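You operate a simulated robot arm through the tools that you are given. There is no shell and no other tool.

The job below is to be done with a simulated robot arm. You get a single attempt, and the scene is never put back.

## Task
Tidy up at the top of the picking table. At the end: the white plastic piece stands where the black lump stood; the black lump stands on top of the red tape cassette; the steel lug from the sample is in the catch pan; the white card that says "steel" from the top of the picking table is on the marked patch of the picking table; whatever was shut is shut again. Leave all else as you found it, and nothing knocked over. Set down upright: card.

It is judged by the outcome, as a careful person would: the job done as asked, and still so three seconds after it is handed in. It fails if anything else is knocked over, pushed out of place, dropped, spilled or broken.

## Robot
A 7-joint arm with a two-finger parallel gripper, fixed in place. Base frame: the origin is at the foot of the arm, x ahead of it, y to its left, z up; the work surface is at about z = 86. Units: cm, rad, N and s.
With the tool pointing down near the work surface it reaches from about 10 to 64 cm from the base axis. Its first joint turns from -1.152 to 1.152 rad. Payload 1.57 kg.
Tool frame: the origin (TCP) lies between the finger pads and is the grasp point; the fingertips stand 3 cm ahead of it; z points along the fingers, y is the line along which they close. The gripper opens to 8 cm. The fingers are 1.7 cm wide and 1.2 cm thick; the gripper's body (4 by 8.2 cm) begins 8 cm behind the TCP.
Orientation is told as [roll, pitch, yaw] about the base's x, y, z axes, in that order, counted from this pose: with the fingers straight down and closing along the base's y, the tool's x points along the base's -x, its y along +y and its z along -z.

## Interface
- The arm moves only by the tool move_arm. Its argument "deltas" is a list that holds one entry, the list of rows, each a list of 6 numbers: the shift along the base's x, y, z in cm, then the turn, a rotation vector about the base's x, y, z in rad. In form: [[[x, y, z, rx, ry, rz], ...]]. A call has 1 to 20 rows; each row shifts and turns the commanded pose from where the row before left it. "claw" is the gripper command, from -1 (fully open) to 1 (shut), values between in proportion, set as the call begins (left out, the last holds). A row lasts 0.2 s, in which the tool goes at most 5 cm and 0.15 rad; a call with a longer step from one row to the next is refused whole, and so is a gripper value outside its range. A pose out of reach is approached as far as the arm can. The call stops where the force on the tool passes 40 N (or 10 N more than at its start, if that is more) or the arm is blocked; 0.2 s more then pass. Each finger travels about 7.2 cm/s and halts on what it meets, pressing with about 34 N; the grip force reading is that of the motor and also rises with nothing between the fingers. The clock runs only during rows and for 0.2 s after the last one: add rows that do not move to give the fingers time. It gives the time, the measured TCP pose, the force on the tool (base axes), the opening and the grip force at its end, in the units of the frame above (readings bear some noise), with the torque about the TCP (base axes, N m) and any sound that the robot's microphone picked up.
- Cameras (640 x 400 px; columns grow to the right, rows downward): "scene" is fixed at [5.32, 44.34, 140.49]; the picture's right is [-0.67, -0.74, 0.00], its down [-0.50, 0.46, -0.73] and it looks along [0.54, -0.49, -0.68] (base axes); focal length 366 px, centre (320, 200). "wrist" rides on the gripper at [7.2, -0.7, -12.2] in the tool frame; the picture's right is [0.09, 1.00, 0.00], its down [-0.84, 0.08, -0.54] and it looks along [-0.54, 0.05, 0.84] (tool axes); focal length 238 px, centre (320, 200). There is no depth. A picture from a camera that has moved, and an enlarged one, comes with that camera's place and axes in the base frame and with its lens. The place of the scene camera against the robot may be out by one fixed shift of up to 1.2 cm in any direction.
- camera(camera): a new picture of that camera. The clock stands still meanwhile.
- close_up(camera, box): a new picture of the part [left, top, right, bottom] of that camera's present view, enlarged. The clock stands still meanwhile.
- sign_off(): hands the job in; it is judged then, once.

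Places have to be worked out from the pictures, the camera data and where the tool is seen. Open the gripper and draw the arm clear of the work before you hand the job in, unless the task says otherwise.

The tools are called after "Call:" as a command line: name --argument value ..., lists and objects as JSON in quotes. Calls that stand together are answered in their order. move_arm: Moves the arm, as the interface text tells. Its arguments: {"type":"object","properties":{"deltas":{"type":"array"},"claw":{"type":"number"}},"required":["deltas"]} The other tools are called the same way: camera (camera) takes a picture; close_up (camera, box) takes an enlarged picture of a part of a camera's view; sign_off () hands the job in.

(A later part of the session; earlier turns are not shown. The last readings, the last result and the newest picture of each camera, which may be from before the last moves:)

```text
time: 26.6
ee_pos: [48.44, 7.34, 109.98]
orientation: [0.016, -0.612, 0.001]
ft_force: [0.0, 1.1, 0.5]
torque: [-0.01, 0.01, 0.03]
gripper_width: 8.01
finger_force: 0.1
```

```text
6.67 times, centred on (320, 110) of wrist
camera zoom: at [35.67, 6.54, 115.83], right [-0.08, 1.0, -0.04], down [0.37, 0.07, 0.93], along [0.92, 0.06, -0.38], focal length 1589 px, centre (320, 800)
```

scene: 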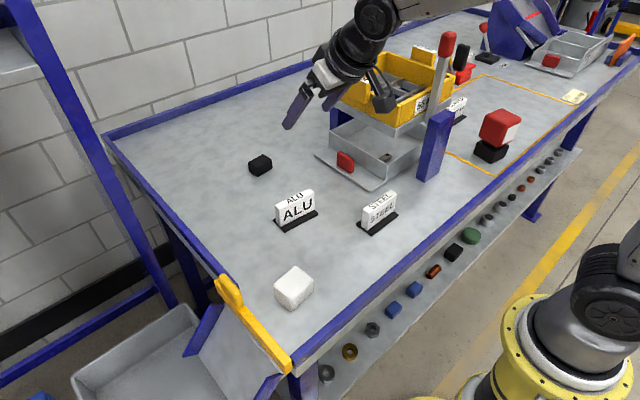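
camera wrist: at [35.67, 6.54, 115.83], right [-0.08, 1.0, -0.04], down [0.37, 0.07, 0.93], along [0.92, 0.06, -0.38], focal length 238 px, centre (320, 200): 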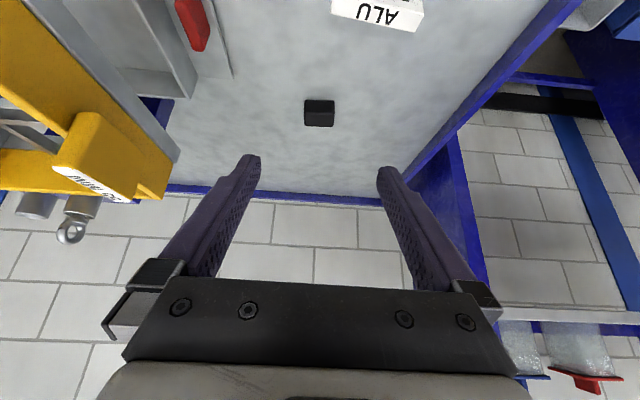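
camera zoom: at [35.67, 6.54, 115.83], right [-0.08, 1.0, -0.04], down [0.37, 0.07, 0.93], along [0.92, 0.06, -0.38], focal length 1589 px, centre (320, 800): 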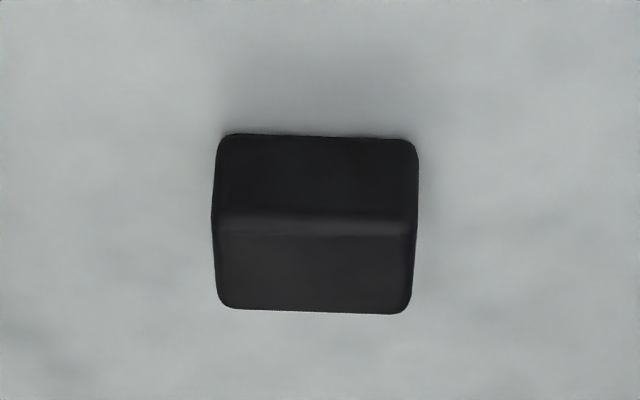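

Lump centre ≈(67.1,7.8), 3.2×4.85, top at z≈88.7. I move to a pre-grasp pose above it, also removing the small roll error.

Call:
move_arm --deltas '[[[3.5, 0.1, -2, -0.013, 0, -0.009], [3.5, 0.1, -2, 0, 0, 0.01], [3.6, 0.1, -3, 0, 0, 0.01], [3.6, 0.1, -3, 0, 0, 0], [3.6, 0.06, -3, 0, 0, 0], [0, 0, 0, 0, 0, 0]]]'

Call:
camera --camera "wrist"

Call:
camera --camera "scene"

```text
time: 28.0
ee_pos: [66.1, 7.9, 96.87]
orientation: [-0.001, -0.613, 0.02]
ft_force: [-0.5, 0.1, 0.1]
torque: [-0.04, 0.02, 0.0]
gripper_width: 7.99
finger_force: 0.0
```

```text
taken
camera wrist: at [53.32, 6.9, 102.78], right [-0.09, 0.99, -0.05], down [0.37, 0.08, 0.92], along [0.92, 0.07, -0.38], focal length 238 px, centre (320, 200)
```

wrist: 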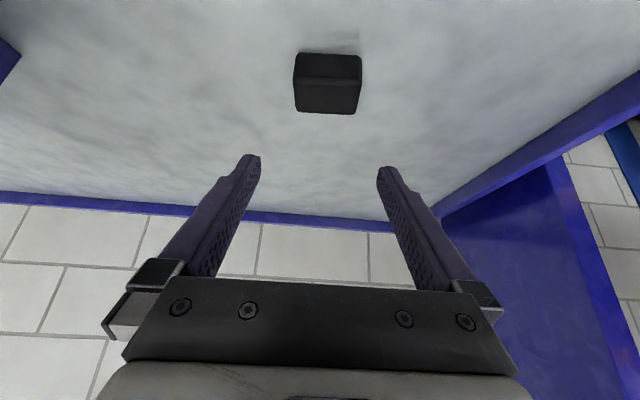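

```text
taken
```

scene: 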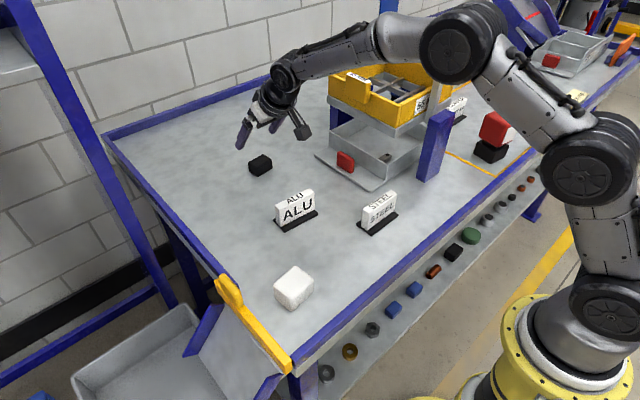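

Everything aligned; the lump is at y≈7.9. I descend to grasp height.

Call:
move_arm --deltas '[[[0.1, 0, -2.5, 0, 0, 0], [0, 0, -2.5, 0, 0, 0], [0, 0, -1.5, 0, 0, 0], [0, 0, -0.9, 0, 0, 0], [0, 0, 0, 0, 0, 0]]]'

Call:
camera --camera "wrist"

Call:
close_up --camera "scene" --box '[200, 100, 340, 230]'

```text
time: 29.2
ee_pos: [66.36, 8.03, 89.52]
orientation: [0.0, -0.614, 0.02]
ft_force: [-0.5, 0.3, 0.5]
torque: [0.01, 0.0, -0.01]
gripper_width: 8.0
finger_force: 0.1
```

```text
taken
camera wrist: at [53.59, 7.04, 95.34], right [-0.1, 0.99, -0.05], down [0.37, 0.09, 0.92], along [0.92, 0.07, -0.38], focal length 238 px, centre (320, 200)
```

wrist: 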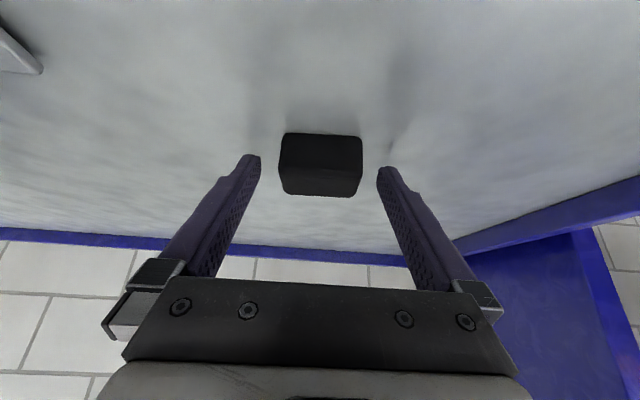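

```text
3.08 times, centred on (270, 165) of scene
camera zoom: at [5.32, 44.34, 140.49], right [-0.67, -0.74, 0.0], down [-0.5, 0.46, -0.73], along [0.54, -0.49, -0.68], focal length 1128 px, centre (474, 308)
```

zoom: 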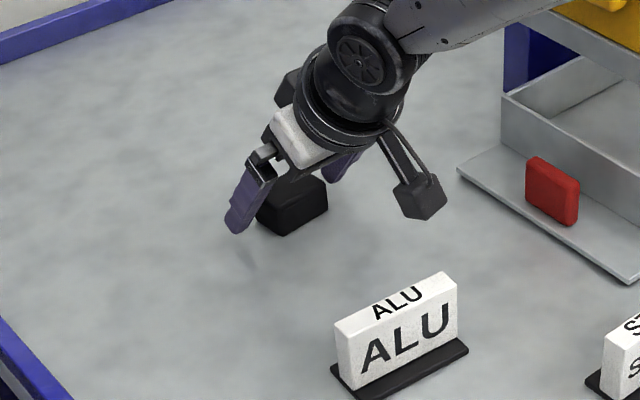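

Well centred. I close on the lump.

Call:
move_arm --deltas '[[[0, 0, 0, 0, 0, 0], [0, 0, 0, 0, 0, 0], [0, 0, 0, 0, 0, 0], [0, 0, 0, 0, 0, 0]]]' --claw 1

Call:
camera --camera "wrist"

```text
time: 30.2
ee_pos: [66.41, 8.01, 89.47]
orientation: [0.001, -0.613, 0.019]
ft_force: [0.2, -0.2, -0.4]
torque: [-0.04, 0.03, -0.03]
gripper_width: 4.88
finger_force: 34.4
```

```text
taken
camera wrist: at [53.59, 7.04, 95.36], right [-0.1, 0.99, -0.05], down [0.37, 0.08, 0.92], along [0.92, 0.07, -0.38], focal length 238 px, centre (320, 200)
```

wrist: 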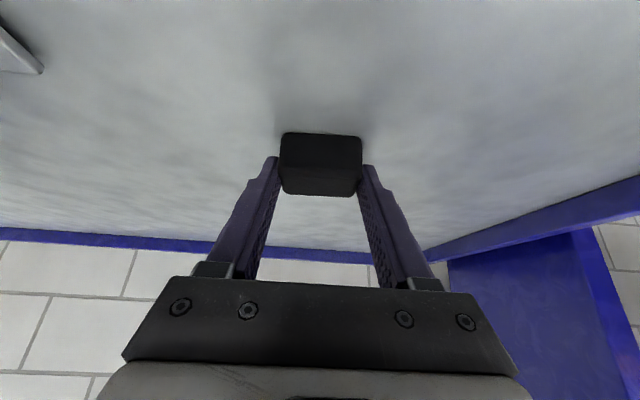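

Gripped (4.88 cm). I lift, retract toward the base and up, clear of the cards and the sieve lever.

Call:
move_arm --deltas '[[[0, 0, 1, 0, 0, 0], [-0.5, 0, 2.5, 0, 0, 0], [-1.5, 0, 3, 0, 0, 0], [-3, 0, 3, 0, 0, 0], [-3, 0, 3, 0, 0, 0], [-3, 0, 3, 0, 0, 0], [-3, 0, 3, 0, 0, 0], [-3, 0, 3, 0, 0, 0], [-3, 0, 3, 0, 0, 0], [-3, 0, 3, 0, 0, 0], [-3.5, 0, 2, 0, 0, 0], [-3.5, 0, 2, 0, 0, 0], [-3.5, 0, 2, 0, 0, 0], [-3.5, 0, 1, 0, 0, 0], [-3.5, 0, 0, 0, 0, 0], [0, 0, 0, 0, 0, 0]]]'

Call:
camera --camera "wrist"

Call:
camera --camera "scene"

```text
time: 33.6
ee_pos: [26.07, 7.93, 124.03]
orientation: [-0.002, -0.614, 0.018]
ft_force: [-0.4, -0.4, -0.7]
torque: [0.01, 0.0, 0.0]
gripper_width: 4.83
finger_force: 33.9
```

```text
taken
camera wrist: at [13.14, 7.03, 129.94], right [-0.09, 0.99, -0.05], down [0.37, 0.08, 0.92], along [0.92, 0.07, -0.38], focal length 238 px, centre (320, 200)
```

wrist: 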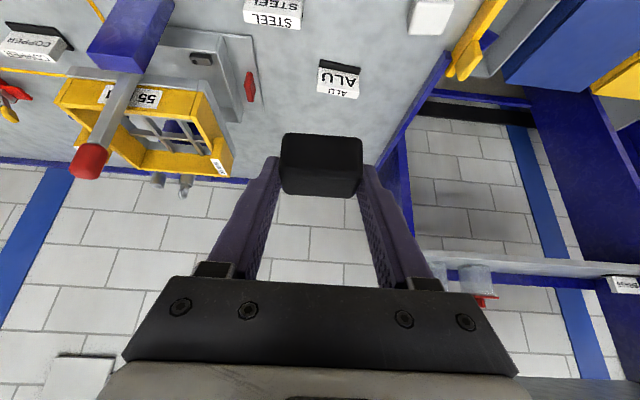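

```text
taken
```

scene: 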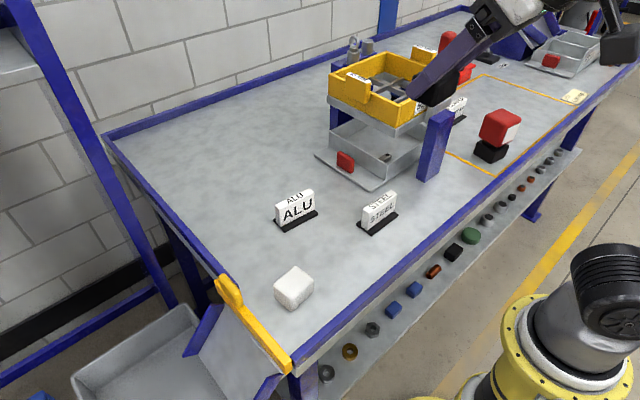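

The lump is secure. I swing toward the cassette, turning the yaw with it, to view the cassette from its near side.

Call:
move_arm --deltas '[[[-0.5, -4, 0, 0, 0, -0.11], [-0.5, -4, 0, 0, 0, -0.11], [-0.5, -4, 0, 0, 0, -0.11], [-0.5, -4, 0, 0, 0, -0.11], [-1, -4, 0, 0, 0, -0.11], [-1, -4, 0, 0, 0, -0.11], [-1, -4, 0, 0, 0, -0.11], [-1, -4, 0, 0, 0, -0.11], [0, 0, 0, 0, 0, 0]]]'

Call:
camera --camera "wrist"

Call:
camera --camera "scene"

```text
time: 35.6
ee_pos: [19.79, -24.08, 123.95]
orientation: [0.0, -0.614, -0.86]
ft_force: [-0.1, 0.4, -0.5]
torque: [-0.01, 0.05, -0.01]
gripper_width: 4.85
finger_force: 34.1
```

```text
taken
camera wrist: at [10.9, -14.79, 129.85], right [0.71, 0.71, -0.05], down [0.3, -0.23, 0.92], along [0.64, -0.67, -0.38], focal length 238 px, centre (320, 200)
```

wrist: 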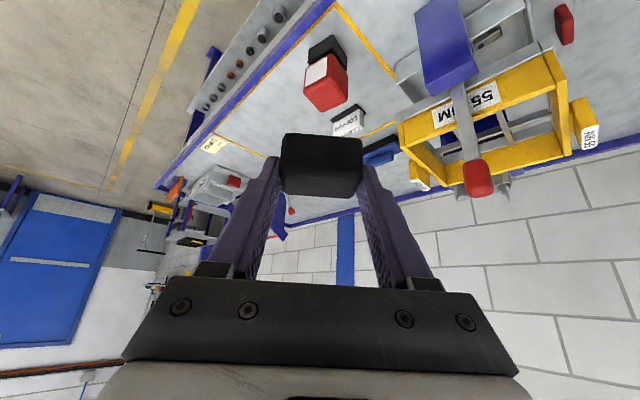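

```text
taken
```

scene: 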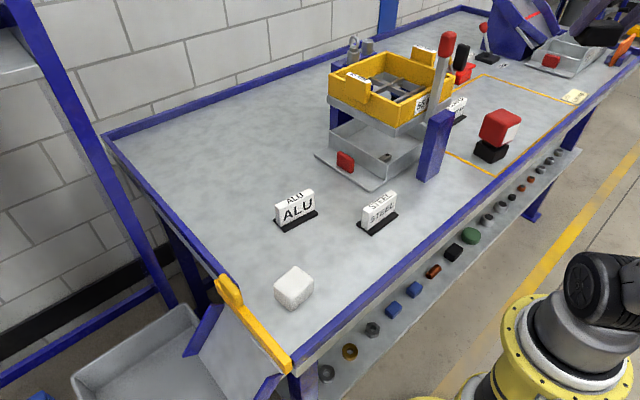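

Call:
close_up --camera "wrist" --box '[280, 20, 400, 140]'

Call:
close_up --camera "wrist" --box '[190, 0, 410, 160]'

```text
3.33 times, centred on (340, 80) of wrist
camera zoom: at [10.9, -14.79, 129.85], right [0.71, 0.71, -0.05], down [0.3, -0.23, 0.92], along [0.64, -0.67, -0.38], focal length 794 px, centre (253, 600)
```

zoom: 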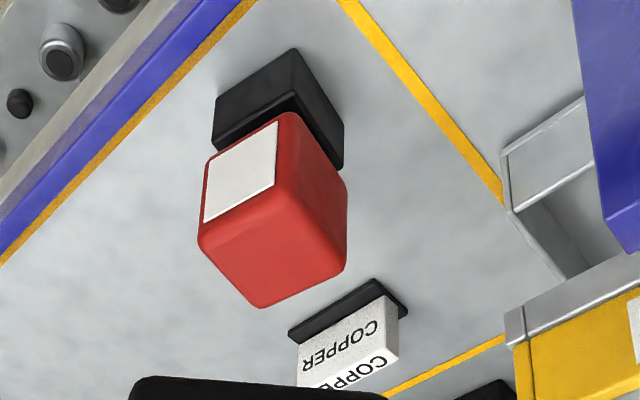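

```text
2.50 times, centred on (300, 80) of wrist
camera zoom: at [10.9, -14.79, 129.85], right [0.71, 0.71, -0.05], down [0.3, -0.23, 0.92], along [0.64, -0.67, -0.38], focal length 596 px, centre (370, 500)
```

zoom: 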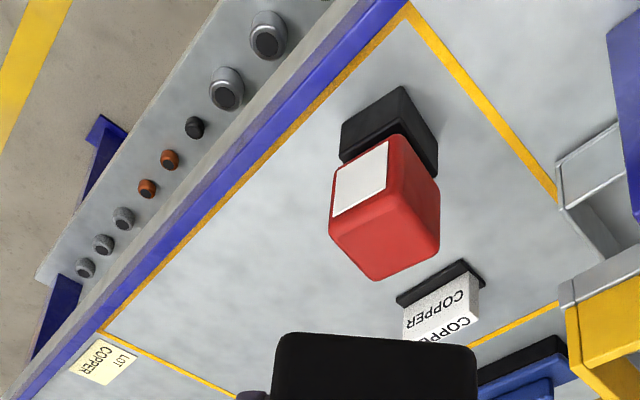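

Combining the two views: cassette top ≈5.3 cm square centred ≈(32.5,−37.5), top z≈97.5–98.5, yaw ≈ −8°. I move to above/behind it with matching yaw for a closer look.

Call:
move_arm --deltas '[[[1, -2.2, -1, 0, 0, 0.12], [1, -2.2, -1, 0, 0, 0.12], [1, -2.2, -1, 0, 0, 0.12], [1, -2.2, -1, 0, 0, 0.12], [1, -2.2, -2, 0, 0, 0.12], [1, -2.2, -2, 0, 0, 0.12], [0, 0, 0, 0, 0, 0]]]'

Call:
camera --camera "wrist"

Call:
camera --camera "scene"

```text
time: 37.2
ee_pos: [29.41, -35.43, 116.09]
orientation: [-0.002, -0.611, -0.138]
ft_force: [-0.1, -0.3, 0.3]
torque: [0.01, 0.0, 0.0]
gripper_width: 4.85
finger_force: 33.6
out of reach, approached as far as the arm can: row 3, 4, 5, 6
```

```text
taken
camera wrist: at [16.56, -34.43, 121.92], right [0.06, 1.0, -0.05], down [0.38, 0.03, 0.92], along [0.92, -0.08, -0.38], focal length 238 px, centre (320, 200)
```

wrist: 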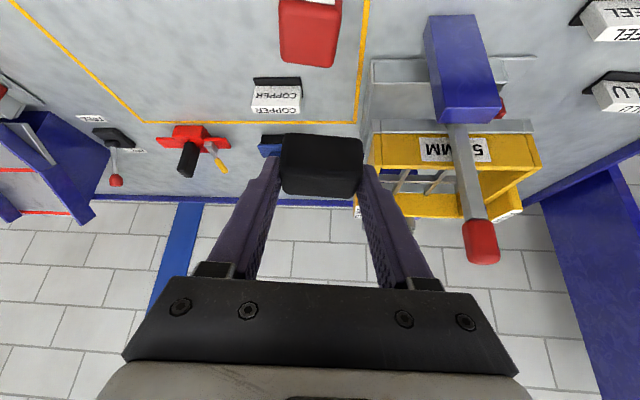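

```text
taken
```

scene: 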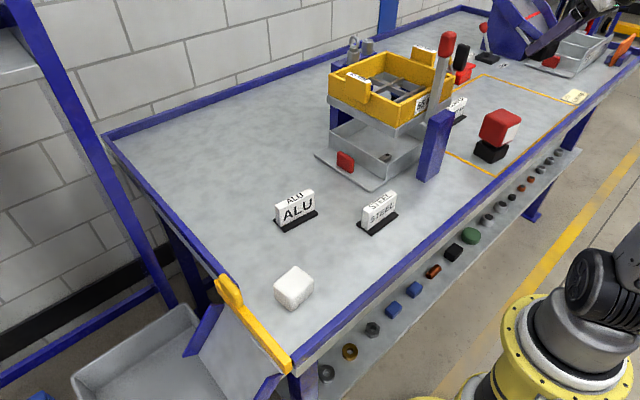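

The wrist got near the joint-1 limit for this yaw, but the pose is usable. I enlarge the cassette top from here.

Call:
close_up --camera "wrist" --box '[260, 0, 360, 80]'

```text
5.00 times, centred on (310, 40) of wrist
camera zoom: at [16.56, -34.43, 121.92], right [0.06, 1.0, -0.05], down [0.38, 0.03, 0.92], along [0.92, -0.08, -0.38], focal length 1192 px, centre (370, 1000)
```

zoom: 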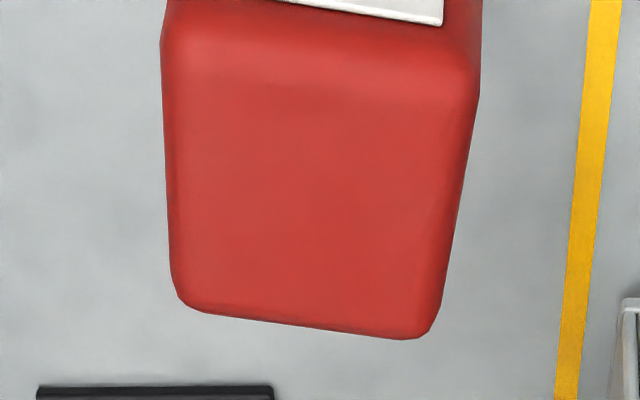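

Cassette top from here: centre ≈(32.6,−37.9), 5.2×5.7, yaw ≈ −0.155 rad. I move above it with the lump bottom ≈2 cm over the top.

Call:
move_arm --deltas '[[[1.2, -0.7, -1, 0, 0, 0], [1.2, -0.8, -2, 0, 0, 0], [0.1, -0.7, -3, 0, 0, 0], [0, 0, -3, 0, 0, -0.015], [0, 0, -3, 0, 0, 0], [0, 0, 0, 0, 0, 0]]]'

Call:
camera --camera "wrist"

Call:
close_up --camera "scene" --box '[440, 70, 560, 180]'

```text
time: 38.6
ee_pos: [31.83, -37.81, 103.92]
orientation: [0.001, -0.612, -0.154]
ft_force: [0.6, -0.3, 0.2]
torque: [-0.02, 0.0, 0.01]
gripper_width: 4.84
finger_force: 34.3
```

```text
taken
camera wrist: at [19.07, -36.48, 109.73], right [0.08, 1.0, -0.05], down [0.38, 0.02, 0.92], along [0.92, -0.09, -0.38], focal length 238 px, centre (320, 200)
```

wrist: 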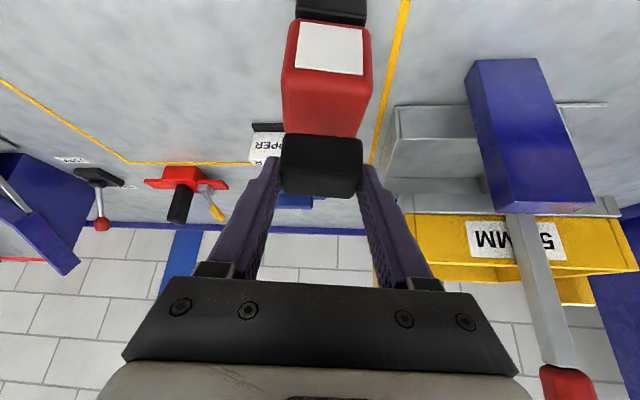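

```text
3.64 times, centred on (500, 125) of scene
camera zoom: at [5.32, 44.34, 140.49], right [-0.67, -0.74, 0.0], down [-0.5, 0.46, -0.73], along [0.54, -0.49, -0.68], focal length 1333 px, centre (-334, 473)
```

zoom: 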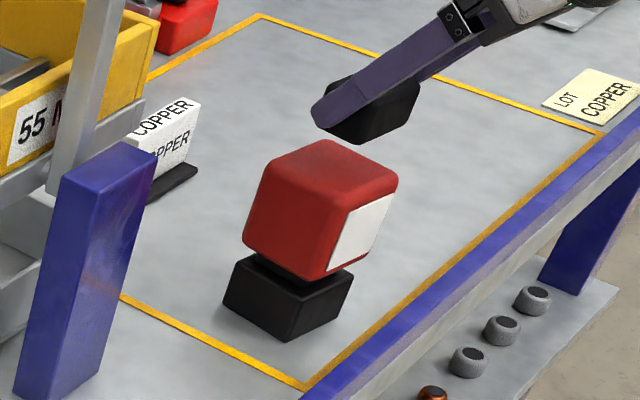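

The scene view suggests the top is a bit lower (z≈97) and so its centre nearer (33.2,−38.1). I zoom in to triangulate between the two wrist positions.

Call:
close_up --camera "wrist" --box '[260, 10, 400, 150]'

```text
2.86 times, centred on (330, 80) of wrist
camera zoom: at [19.07, -36.48, 109.73], right [0.08, 1.0, -0.05], down [0.38, 0.02, 0.92], along [0.92, -0.09, -0.38], focal length 681 px, centre (291, 543)
```

zoom: 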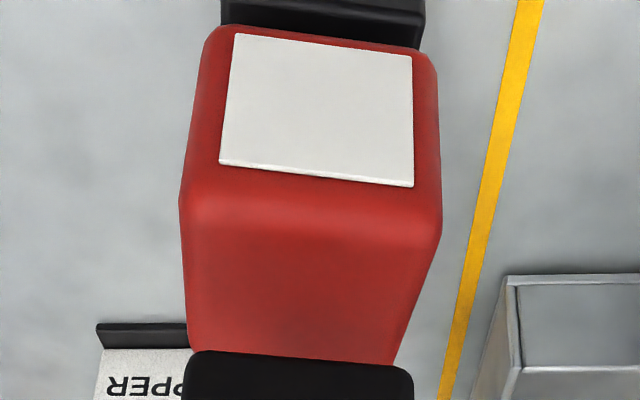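

Triangulated: label edge at z=96.4 and top at ≈97.1, centre ≈(33.1,−38.1). I shift by (+0.6,−0.2) and lower to just above.

Call:
move_arm --deltas '[[[0.6, -0.2, 0, 0, 0, 0], [0, 0, -1.2, 0, 0, 0], [0, 0, -1.2, 0, 0, 0], [0, 0, -0.3, 0, 0, 0], [0, 0, 0, 0, 0, 0]]]'

Call:
close_up --camera "scene" --box '[440, 70, 560, 180]'

Call:
close_up --camera "wrist" --box '[240, 70, 400, 220]'

```text
time: 39.8
ee_pos: [32.38, -37.97, 101.34]
orientation: [0.0, -0.613, -0.155]
ft_force: [-0.2, 1.0, 0.0]
torque: [0.0, -0.01, -0.04]
gripper_width: 4.85
finger_force: 34.2
```

```text
3.64 times, centred on (500, 125) of scene
camera zoom: at [5.32, 44.34, 140.49], right [-0.67, -0.74, 0.0], down [-0.5, 0.46, -0.73], along [0.54, -0.49, -0.68], focal length 1333 px, centre (-334, 473)
```

zoom: 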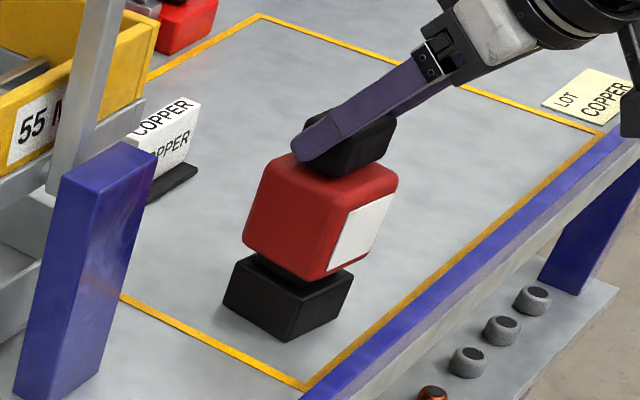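

```text
2.67 times, centred on (320, 145) of wrist
camera zoom: at [19.61, -36.65, 107.17], right [0.08, 1.0, -0.05], down [0.38, 0.02, 0.92], along [0.92, -0.09, -0.38], focal length 636 px, centre (320, 347)
```

zoom: 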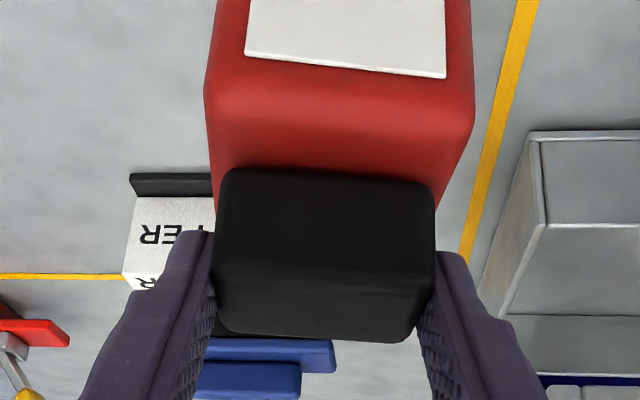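

The lump is centred over the cassette top with a small gap. I lower in fine steps, watching the force.

Call:
move_arm --deltas '[[[0, 0, -0.15, 0, 0, 0], [0, 0, -0.15, 0, 0, 0], [0, 0, 0, 0, 0, 0]]]'

Call:
move_arm --deltas '[[[0, 0, -0.1, 0, 0, 0], [0, 0, -0.1, 0, 0, 0], [0, 0, 0, 0, 0, 0]]]'

Call:
close_up --camera "scene" --box '[470, 90, 540, 160]'

```text
time: 40.6
ee_pos: [32.27, -37.92, 101.02]
orientation: [0.0, -0.613, -0.153]
ft_force: [-0.7, -0.2, 0.1]
torque: [0.03, -0.04, 0.03]
gripper_width: 4.82
finger_force: 34.2
```

```text
time: 41.4
ee_pos: [32.48, -37.99, 100.96]
orientation: [-0.002, -0.612, -0.154]
ft_force: [-2.0, 1.9, 6.6]
torque: [0.14, 0.07, 0.06]
gripper_width: 4.84
finger_force: 33.2
```

```text
5.71 times, centred on (505, 125) of scene
camera zoom: at [5.31, 44.35, 140.49], right [-0.67, -0.74, 0.0], down [-0.5, 0.46, -0.73], along [0.54, -0.49, -0.68], focal length 2094 px, centre (-737, 629)
```

zoom: 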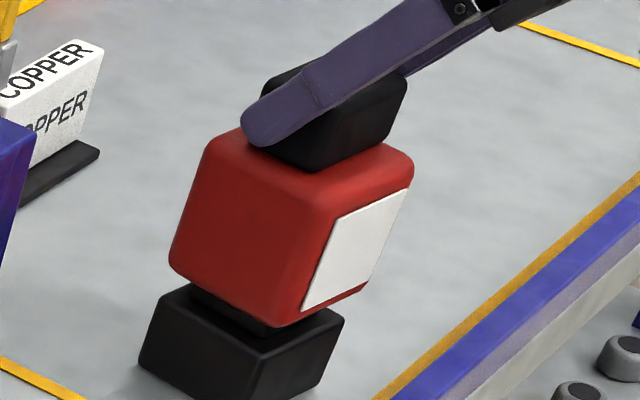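

Contact is felt (≈6.6 N up): the lump rests on the cassette. I open a bit to release, then check.

Call:
move_arm --deltas '[[[0, 0, 0.05, 0, 0, 0], [0, 0, 0, 0, 0, 0], [0, 0, 0, 0, 0, 0]]]' --claw -0.55

Call:
close_up --camera "wrist" --box '[240, 70, 400, 220]'

Call:
close_up --camera "scene" --box '[470, 90, 540, 160]'

```text
time: 42.2
ee_pos: [32.39, -37.96, 100.93]
orientation: [-0.001, -0.612, -0.156]
ft_force: [-0.5, 0.3, 0.1]
torque: [0.02, -0.04, 0.0]
gripper_width: 6.19
finger_force: 0.2
```

```text
2.67 times, centred on (320, 145) of wrist
camera zoom: at [19.66, -36.64, 106.74], right [0.08, 1.0, -0.05], down [0.38, 0.02, 0.92], along [0.92, -0.09, -0.38], focal length 636 px, centre (320, 347)
```

zoom: 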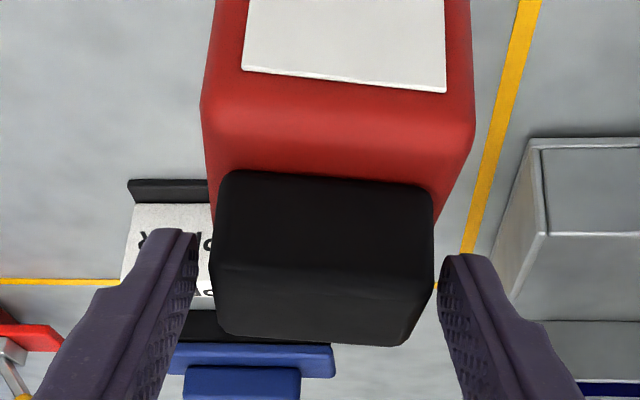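

```text
5.71 times, centred on (505, 125) of scene
camera zoom: at [5.32, 44.34, 140.49], right [-0.67, -0.74, 0.0], down [-0.5, 0.46, -0.73], along [0.54, -0.49, -0.68], focal length 2094 px, centre (-737, 629)
```

zoom: 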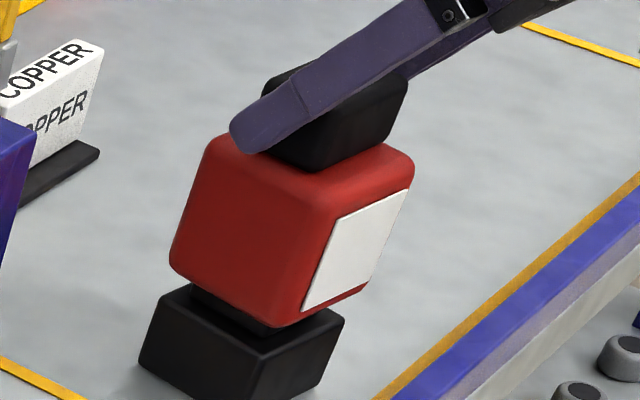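

The lump stays on the cassette. I open fully and rise straight up.

Call:
move_arm --deltas '[[[0, 0, 0, 0, 0, 0], [0, 0, 0.5, 0, 0, 0], [0, 0, 1.5, 0, 0, 0], [0, 0, 3, 0, 0, 0], [0, 0, 3, 0, 0, 0], [0, 0, 3, 0, 0, 0], [0, 0, 3, 0, 0, 0], [0, 0, 0, 0, 0, 0]]]' --claw -1

Call:
close_up --camera "scene" --box '[440, 70, 560, 180]'

Call:
camera --camera "wrist"

```text
time: 44.0
ee_pos: [32.19, -37.98, 114.88]
orientation: [0.001, -0.611, -0.155]
ft_force: [-0.2, -0.1, 0.3]
torque: [0.01, 0.0, 0.02]
gripper_width: 8.0
finger_force: 0.0
```

```text
3.64 times, centred on (500, 125) of scene
camera zoom: at [5.32, 44.34, 140.49], right [-0.67, -0.74, 0.0], down [-0.5, 0.46, -0.73], along [0.54, -0.49, -0.68], focal length 1333 px, centre (-334, 473)
```

zoom: 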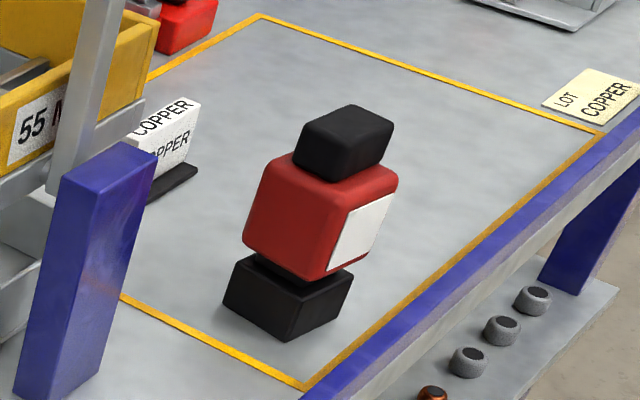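

```text
taken
camera wrist: at [19.53, -36.64, 120.75], right [0.08, 1.0, -0.05], down [0.38, 0.02, 0.92], along [0.92, -0.09, -0.38], focal length 238 px, centre (320, 200)
```

wrist: 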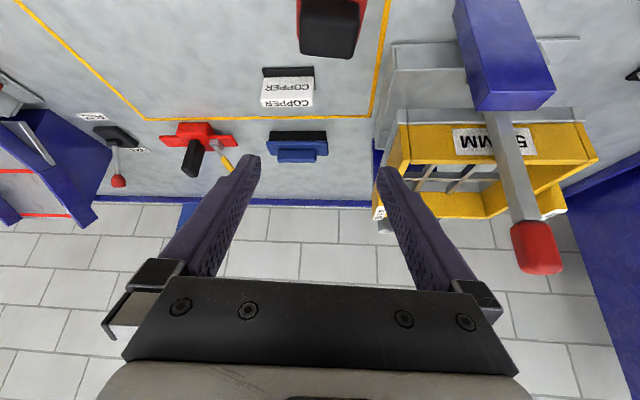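

The lump stands nicely on the cassette. I retrace the path (raising and turning) back to the left side to look at the white piece.

Call:
move_arm --deltas '[[[-1, 1, 3, 0, 0, -0.12], [-2, 2.2, 3, 0, 0, -0.12], [-2, 2.2, 3, 0, 0, -0.12], [-2, 2.2, 0, 0, 0, -0.12], [-2.5, 2.8, 0, 0, 0, -0.12], [-2.5, 3.5, 0, 0, 0, -0.1], [0.8, 4, 0, 0, 0, 0.12], [0.8, 4, 0, 0, 0, 0.12], [0.8, 4, 0, 0, 0, 0.12], [0.8, 4, 0, 0, 0, 0.12], [0.8, 4, 0, 0, 0, 0.12], [0.8, 4, 0, 0, 0, 0.12], [0.8, 4, 0, 0, 0, 0.12], [0, 4, 0, 0, 0, 0.12], [0, 3, 0, 0, 0, 0.12], [0, 0, 0, 0, 0, 0.12], [0, 0, 0, 0, 0, 0]]]'

Call:
camera --camera "wrist"

Call:
camera --camera "scene"

```text
time: 47.6
ee_pos: [25.96, 11.13, 123.85]
orientation: [0.001, -0.613, 0.347]
ft_force: [0.0, 0.1, 0.4]
torque: [-0.04, 0.01, 0.0]
gripper_width: 8.02
finger_force: 0.0
```

```text
taken
camera wrist: at [14.18, 6.01, 129.65], right [-0.41, 0.91, -0.05], down [0.32, 0.2, 0.92], along [0.85, 0.36, -0.38], focal length 238 px, centre (320, 200)
```

wrist: 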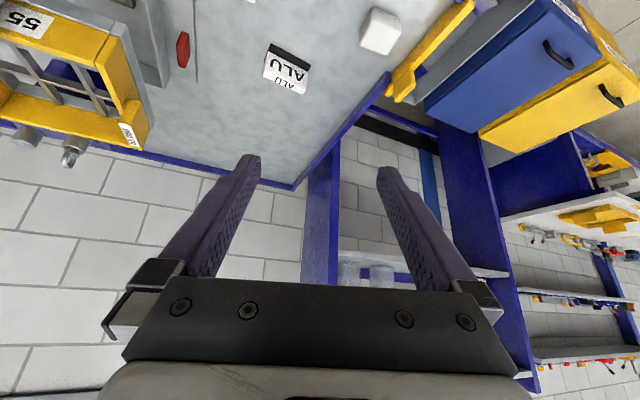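

```text
taken
```

scene: 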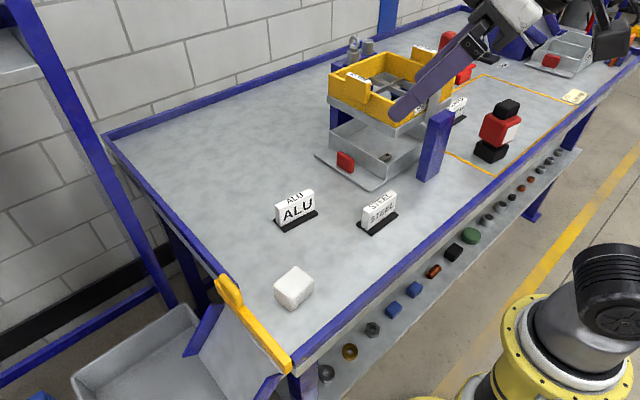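

Call:
close_up --camera "wrist" --box '[340, 0, 420, 60]'

Call:
close_up --camera "scene" --box '[250, 250, 340, 330]'

```text
6.67 times, centred on (380, 30) of wrist
camera zoom: at [14.18, 6.01, 129.65], right [-0.41, 0.91, -0.05], down [0.32, 0.2, 0.92], along [0.85, 0.36, -0.38], focal length 1589 px, centre (-80, 1333)
```

zoom: 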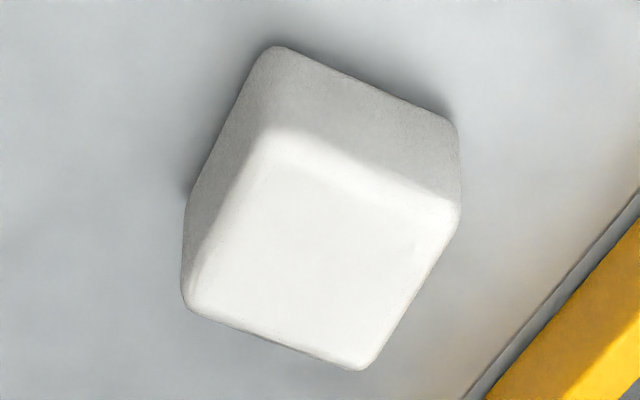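

```text
5.00 times, centred on (295, 290) of scene
camera zoom: at [5.32, 44.34, 140.49], right [-0.67, -0.74, 0.0], down [-0.5, 0.46, -0.73], along [0.54, -0.49, -0.68], focal length 1832 px, centre (445, -250)
```

zoom: 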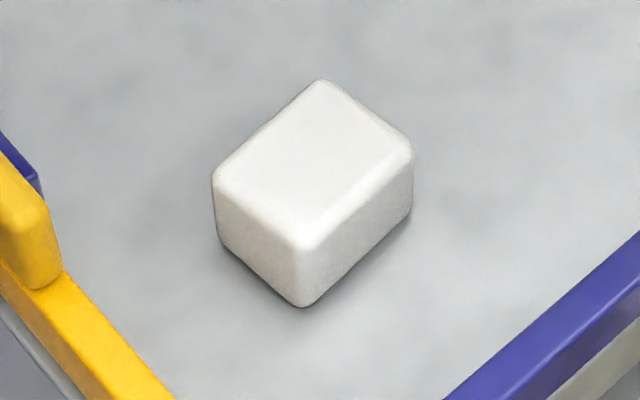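

White piece: centre ≈(35.1,24.0), ≈4.1×5.1×3.7 high, yaw ≈ +0.1. I go above it with the same 35° tilt, so that it can be set down level at the lump's old place.

Call:
move_arm --deltas '[[[1.2, 1.85, -3, 0, 0, -0.125], [1.2, 1.85, -3, 0, 0, -0.122], [1.2, 1.85, -3.5, 0, 0, 0], [1.2, 1.85, -3.5, 0, 0, 0], [1.2, 1.85, -3.5, 0, 0, 0], [1.2, 1.85, -3.5, 0, 0, 0], [1.2, 1.7, -3.5, 0, 0, 0], [0, 0, 0, 0, 0, 0]]]'

Call:
camera --camera "wrist"

Call:
camera --camera "scene"

```text
time: 49.4
ee_pos: [34.34, 23.53, 100.34]
orientation: [-0.001, -0.611, 0.099]
ft_force: [0.3, 0.0, 0.0]
torque: [0.02, -0.01, 0.0]
gripper_width: 8.01
finger_force: 0.0
```

```text
taken
camera wrist: at [21.58, 21.58, 106.24], right [-0.17, 0.98, -0.05], down [0.36, 0.11, 0.92], along [0.92, 0.14, -0.38], focal length 238 px, centre (320, 200)
```

wrist: 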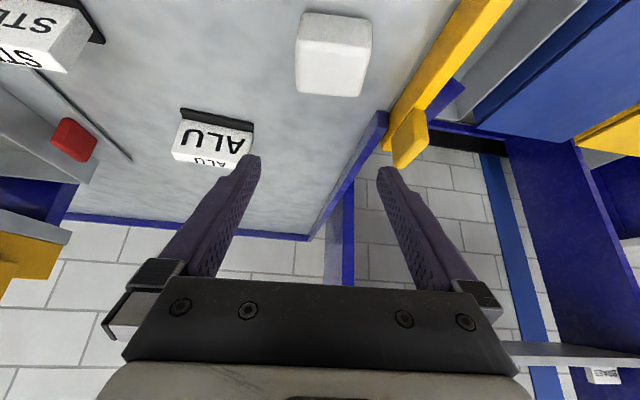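

```text
taken
```

scene: 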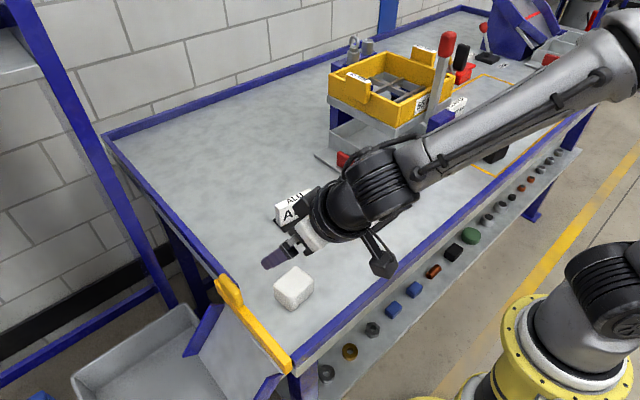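

Call:
close_up --camera "wrist" --box '[280, 0, 400, 110]'

```text
3.64 times, centred on (340, 55) of wrist
camera zoom: at [21.58, 21.58, 106.24], right [-0.17, 0.98, -0.05], down [0.36, 0.11, 0.92], along [0.92, 0.14, -0.38], focal length 867 px, centre (247, 727)
```

zoom: 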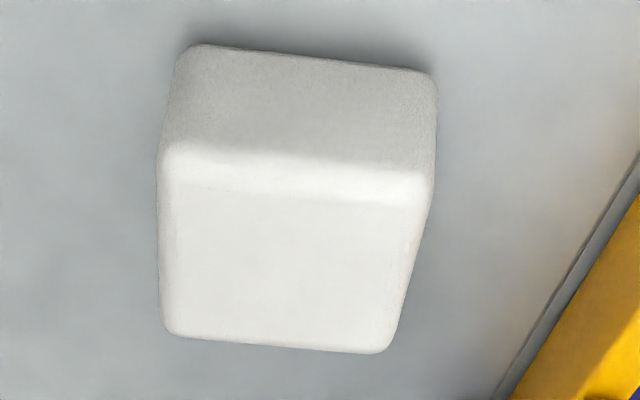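

White centre refined to ≈(35.3,24.1). I descend around it.

Call:
move_arm --deltas '[[[0.2, 0.5, -3, 0, 0, 0], [0, 0, -3, 0, 0, 0], [0, 0, -3, 0, 0, 0], [0, 0, -1.2, 0, 0, 0], [0, 0, -0.5, 0, 0, 0], [0, 0, 0, 0, 0, 0]]]'

Call:
camera --camera "wrist"

Call:
close_up --camera "scene" --box '[210, 200, 370, 340]'

```text
time: 50.8
ee_pos: [34.59, 24.2, 89.72]
orientation: [0.0, -0.61, 0.1]
ft_force: [0.3, 0.3, -0.2]
torque: [0.01, 0.0, 0.01]
gripper_width: 8.01
finger_force: 0.1
```

```text
taken
camera wrist: at [21.89, 22.19, 95.55], right [-0.17, 0.98, -0.05], down [0.36, 0.11, 0.92], along [0.92, 0.14, -0.38], focal length 238 px, centre (320, 200)
```

wrist: 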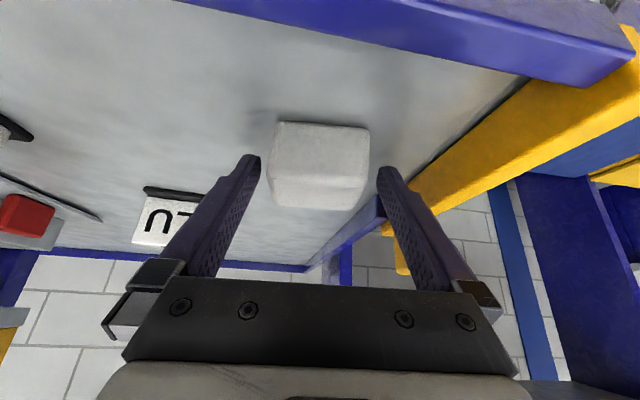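

```text
2.86 times, centred on (290, 270) of scene
camera zoom: at [5.32, 44.34, 140.49], right [-0.67, -0.74, 0.0], down [-0.5, 0.46, -0.73], along [0.54, -0.49, -0.68], focal length 1047 px, centre (406, 0)
```

zoom: 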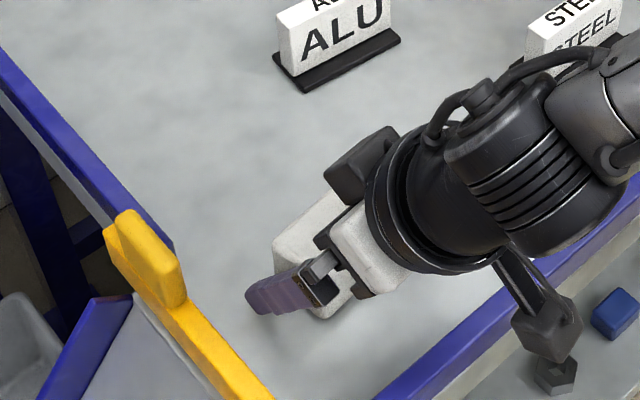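

Centred between the fingers. I close on the white piece.

Call:
move_arm --deltas '[[[0, 0, 0, 0, 0, 0], [0, 0, 0, 0, 0, 0], [0, 0, 0, 0, 0, 0], [0, 0, 0, 0, 0, 0]]]' --claw 1

Call:
close_up --camera "wrist" --box '[220, 80, 420, 240]'

```text
time: 51.8
ee_pos: [34.57, 24.22, 89.75]
orientation: [0.001, -0.612, 0.1]
ft_force: [0.3, 0.5, 0.4]
torque: [0.07, 0.0, -0.02]
gripper_width: 5.67
finger_force: 34.2
```

```text
2.50 times, centred on (320, 160) of wrist
camera zoom: at [21.89, 22.2, 95.57], right [-0.17, 0.98, -0.05], down [0.36, 0.11, 0.92], along [0.92, 0.14, -0.38], focal length 596 px, centre (320, 300)
```

zoom: 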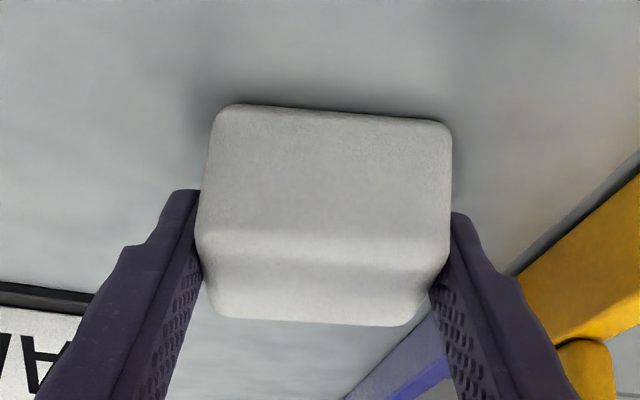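

Gripped (5.67 cm). I lift, carry it over at height and come above the lump's old place (67.0, 8.0).

Call:
move_arm --deltas '[[[0, 0, 1.5, 0, 0, 0], [0, 0, 4, 0, 0, 0], [0, 0, 4.4, 0, 0, 0], [0, 0, 4.4, 0, 0, 0], [4.08, -2.24, 0, 0, 0, -0.04], [4.08, -2.24, 0, 0, 0, -0.04], [4.08, -2.24, 0, 0, 0, 0], [4.08, -2.24, 0, 0, 0, 0], [4.08, -2.24, 0, 0, 0, 0], [3.7, -1.67, -2.4, 0, 0, 0], [3.7, -1.67, -2.4, 0, 0, 0], [3.8, -1.67, -2.4, 0, 0, 0], [0, 0, 0, 0, 0, 0]]]'

Call:
camera --camera "wrist"

Call:
camera --camera "scene"

```text
time: 54.6
ee_pos: [66.57, 7.83, 96.77]
orientation: [0.001, -0.612, 0.02]
ft_force: [0.1, 0.8, -1.6]
torque: [0.0, 0.04, -0.02]
gripper_width: 5.67
finger_force: 34.2
```

```text
taken
camera wrist: at [53.62, 6.98, 102.58], right [-0.09, 0.99, -0.05], down [0.37, 0.08, 0.92], along [0.92, 0.07, -0.38], focal length 238 px, centre (320, 200)
```

wrist: 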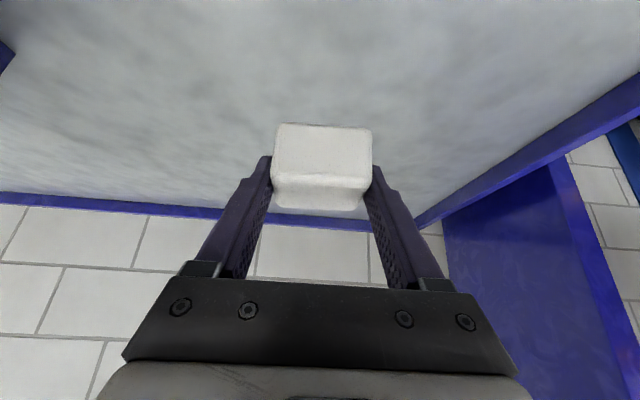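

```text
taken
```

scene: 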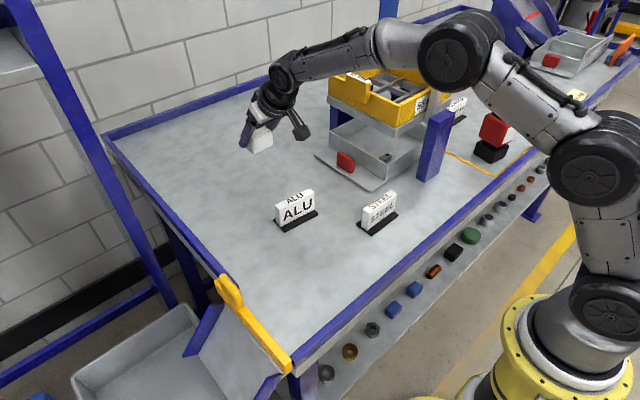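

I correct slightly (−0.25, +0.1) and descend to just above the surface.

Call:
move_arm --deltas '[[[-0.25, 0.1, -2, 0, 0, 0], [0, 0, -2.2, 0, 0, 0], [0, 0, -1.6, 0, 0, 0], [0, 0, -0.7, 0, 0, 0], [0, 0, 0, 0, 0, 0]]]'

Call:
camera --camera "wrist"

```text
time: 55.8
ee_pos: [66.12, 8.27, 90.11]
orientation: [0.001, -0.614, 0.019]
ft_force: [-0.1, 0.2, -1.8]
torque: [0.01, 0.02, -0.02]
gripper_width: 5.65
finger_force: 34.0
```

```text
taken
camera wrist: at [53.19, 7.25, 96.1], right [-0.09, 0.99, -0.05], down [0.37, 0.08, 0.92], along [0.92, 0.07, -0.38], focal length 238 px, centre (320, 200)
```

wrist: 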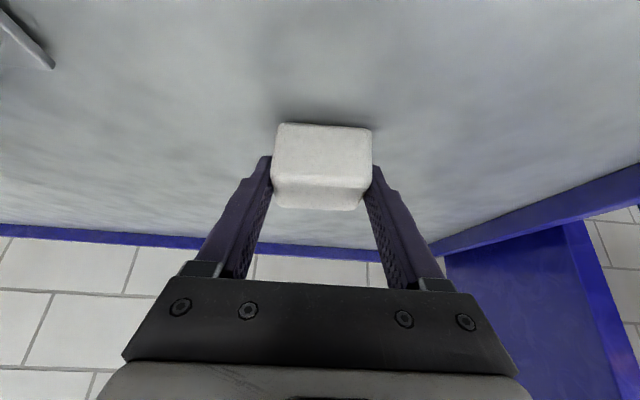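

Call:
move_arm --deltas '[[[0.15, -0.15, -0.1, 0, 0, 0], [0, 0, -0.15, 0, 0, 0], [0, 0, 0, 0, 0, 0]]]'

Call:
move_arm --deltas '[[[0, 0, -0.1, 0, 0, 0], [0, 0, -0.1, 0, 0, 0], [0, 0, 0, 0, 0, 0]]]'

```text
time: 56.6
ee_pos: [66.12, 8.04, 90.01]
orientation: [0.001, -0.614, 0.018]
ft_force: [-0.1, 0.1, -2.4]
torque: [0.01, -0.01, 0.03]
gripper_width: 5.65
finger_force: 34.1
```

```text
time: 57.4
ee_pos: [66.15, 8.07, 89.85]
orientation: [0.001, -0.614, 0.019]
ft_force: [-0.2, -0.2, -1.2]
torque: [0.05, -0.02, -0.01]
gripper_width: 5.68
finger_force: 34.2
```

No contact yet at z≈89.85; I continue in 0.1 cm steps.

Call:
move_arm --deltas '[[[0, 0, -0.1, 0, 0, 0], [0, 0, -0.05, 0, 0, 0], [0, 0, 0, 0, 0, 0]]]'

Call:
camera --camera "wrist"

Call:
close_up --camera "scene" --box '[210, 110, 310, 200]'

```text
time: 58.2
ee_pos: [66.09, 8.09, 89.81]
orientation: [-0.001, -0.611, 0.019]
ft_force: [-0.4, 0.2, 0.5]
torque: [0.06, 0.0, 0.01]
gripper_width: 5.64
finger_force: 33.6
```

```text
taken
camera wrist: at [53.31, 7.12, 95.61], right [-0.09, 0.99, -0.05], down [0.37, 0.08, 0.92], along [0.92, 0.07, -0.38], focal length 238 px, centre (320, 200)
```

wrist: 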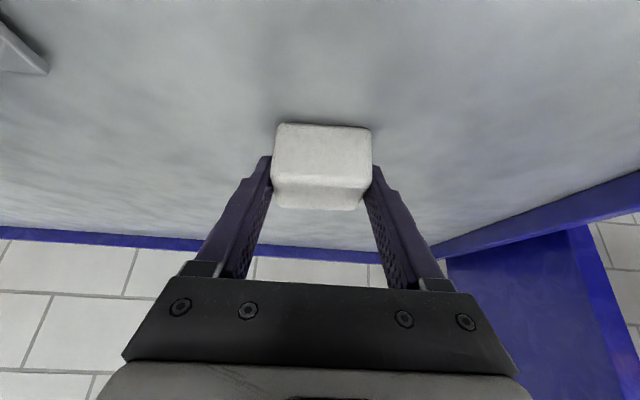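

```text
4.44 times, centred on (260, 155) of scene
camera zoom: at [5.32, 44.34, 140.49], right [-0.67, -0.74, 0.0], down [-0.5, 0.46, -0.73], along [0.54, -0.49, -0.68], focal length 1629 px, centre (587, 400)
```

zoom: 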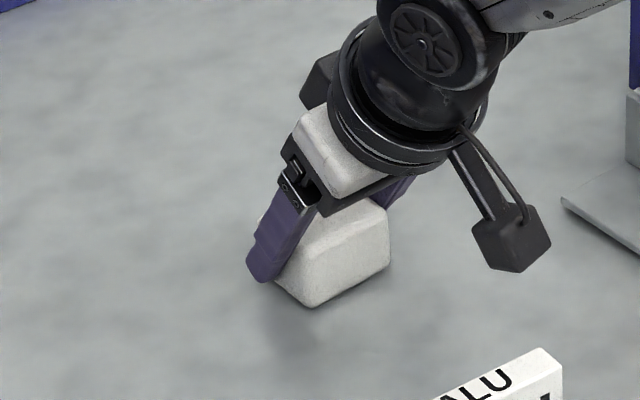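

Call:
move_arm --deltas '[[[0, 0, -0.08, 0, 0, 0], [0, 0, 0, 0, 0, 0]]]'

```text
time: 58.8
ee_pos: [66.19, 8.08, 89.78]
orientation: [-0.001, -0.614, 0.019]
ft_force: [-1.3, 0.3, 1.8]
torque: [0.07, 0.1, 0.02]
gripper_width: 5.65
finger_force: 34.4
```

Light contact shows (force up to +1.8 N, torque rising), so the piece is on the surface. I open partly to release it.

Call:
move_arm --deltas '[[[0, 0, 0, 0, 0, 0], [0, 0, 0, 0, 0, 0], [0, 0, 0, 0, 0, 0]]]' --claw -0.8

Call:
camera --camera "wrist"

Call:
close_up --camera "wrist" --box '[260, 100, 400, 220]'

```text
time: 59.6
ee_pos: [66.1, 8.04, 89.74]
orientation: [-0.001, -0.612, 0.019]
ft_force: [-0.1, 1.0, 0.2]
torque: [0.04, 0.04, -0.02]
gripper_width: 7.18
finger_force: 0.1
```

```text
taken
camera wrist: at [53.31, 7.12, 95.55], right [-0.09, 0.99, -0.05], down [0.37, 0.08, 0.92], along [0.92, 0.07, -0.38], focal length 238 px, centre (320, 200)
```

wrist: 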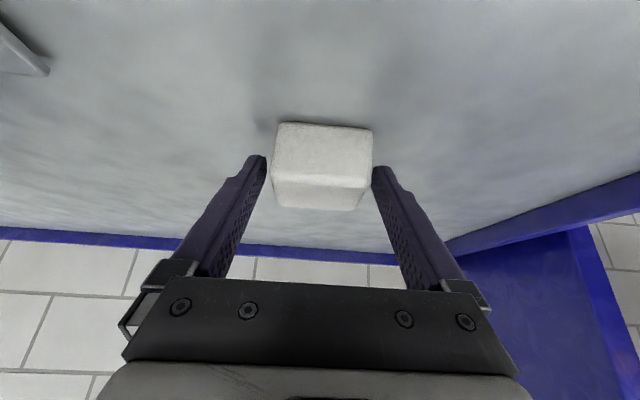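

```text
3.33 times, centred on (330, 160) of wrist
camera zoom: at [53.31, 7.12, 95.55], right [-0.09, 0.99, -0.05], down [0.37, 0.08, 0.92], along [0.92, 0.07, -0.38], focal length 794 px, centre (287, 333)
```

zoom: 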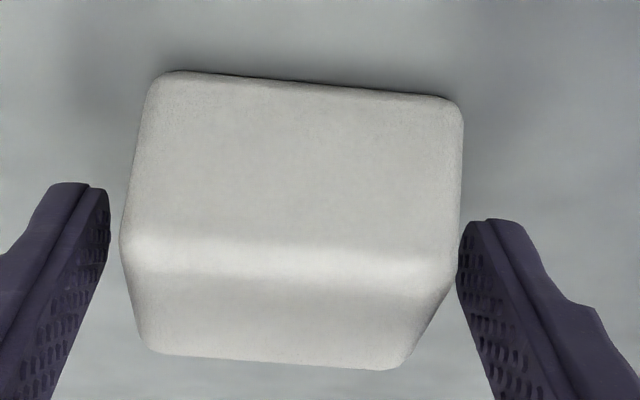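

Released. I open fully, then rise and retract.

Call:
move_arm --deltas '[[[0, 0.2, 0, 0, 0, 0], [0, 0, 0, 0, 0, 0], [0, 0, 0.5, 0, 0, 0], [-0.5, 0, 1.5, 0, 0, 0], [-1, 0, 3, 0, 0, 0], [-3, 0, 3, 0, 0, 0], [-3, 0, 3, 0, 0, 0], [-3, 0, 3, 0, 0, 0], [-3, 0, 3, 0, 0, 0], [0, 0, 0, 0, 0, 0]]]' --claw -1

Call:
camera --camera "wrist"

Call:
camera --camera "scene"

```text
time: 61.8
ee_pos: [52.8, 8.21, 106.92]
orientation: [0.001, -0.613, 0.019]
ft_force: [0.3, 0.0, 0.3]
torque: [-0.02, 0.02, 0.0]
gripper_width: 8.02
finger_force: 0.0
```

```text
taken
camera wrist: at [39.96, 7.26, 112.73], right [-0.09, 0.99, -0.05], down [0.37, 0.08, 0.92], along [0.92, 0.07, -0.38], focal length 238 px, centre (320, 200)
```

wrist: 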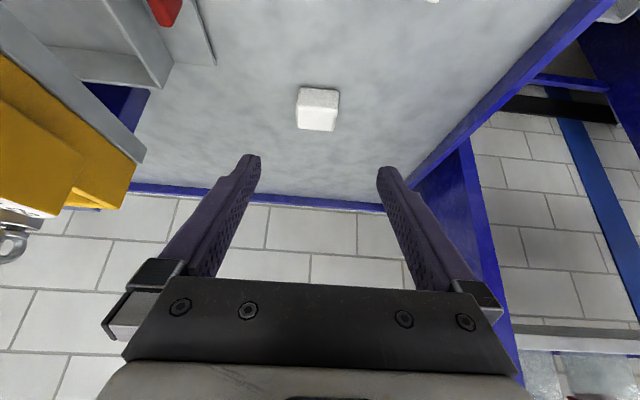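

```text
taken
```

scene: 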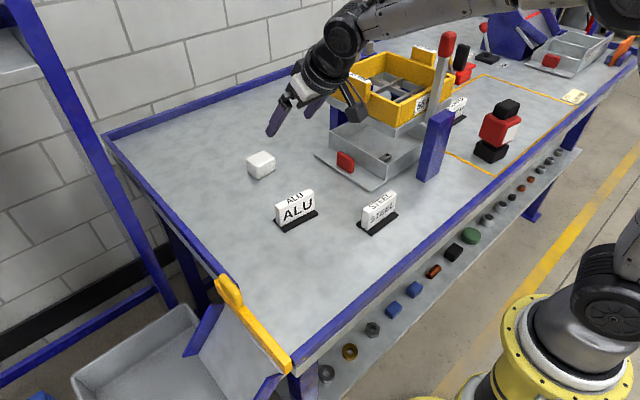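

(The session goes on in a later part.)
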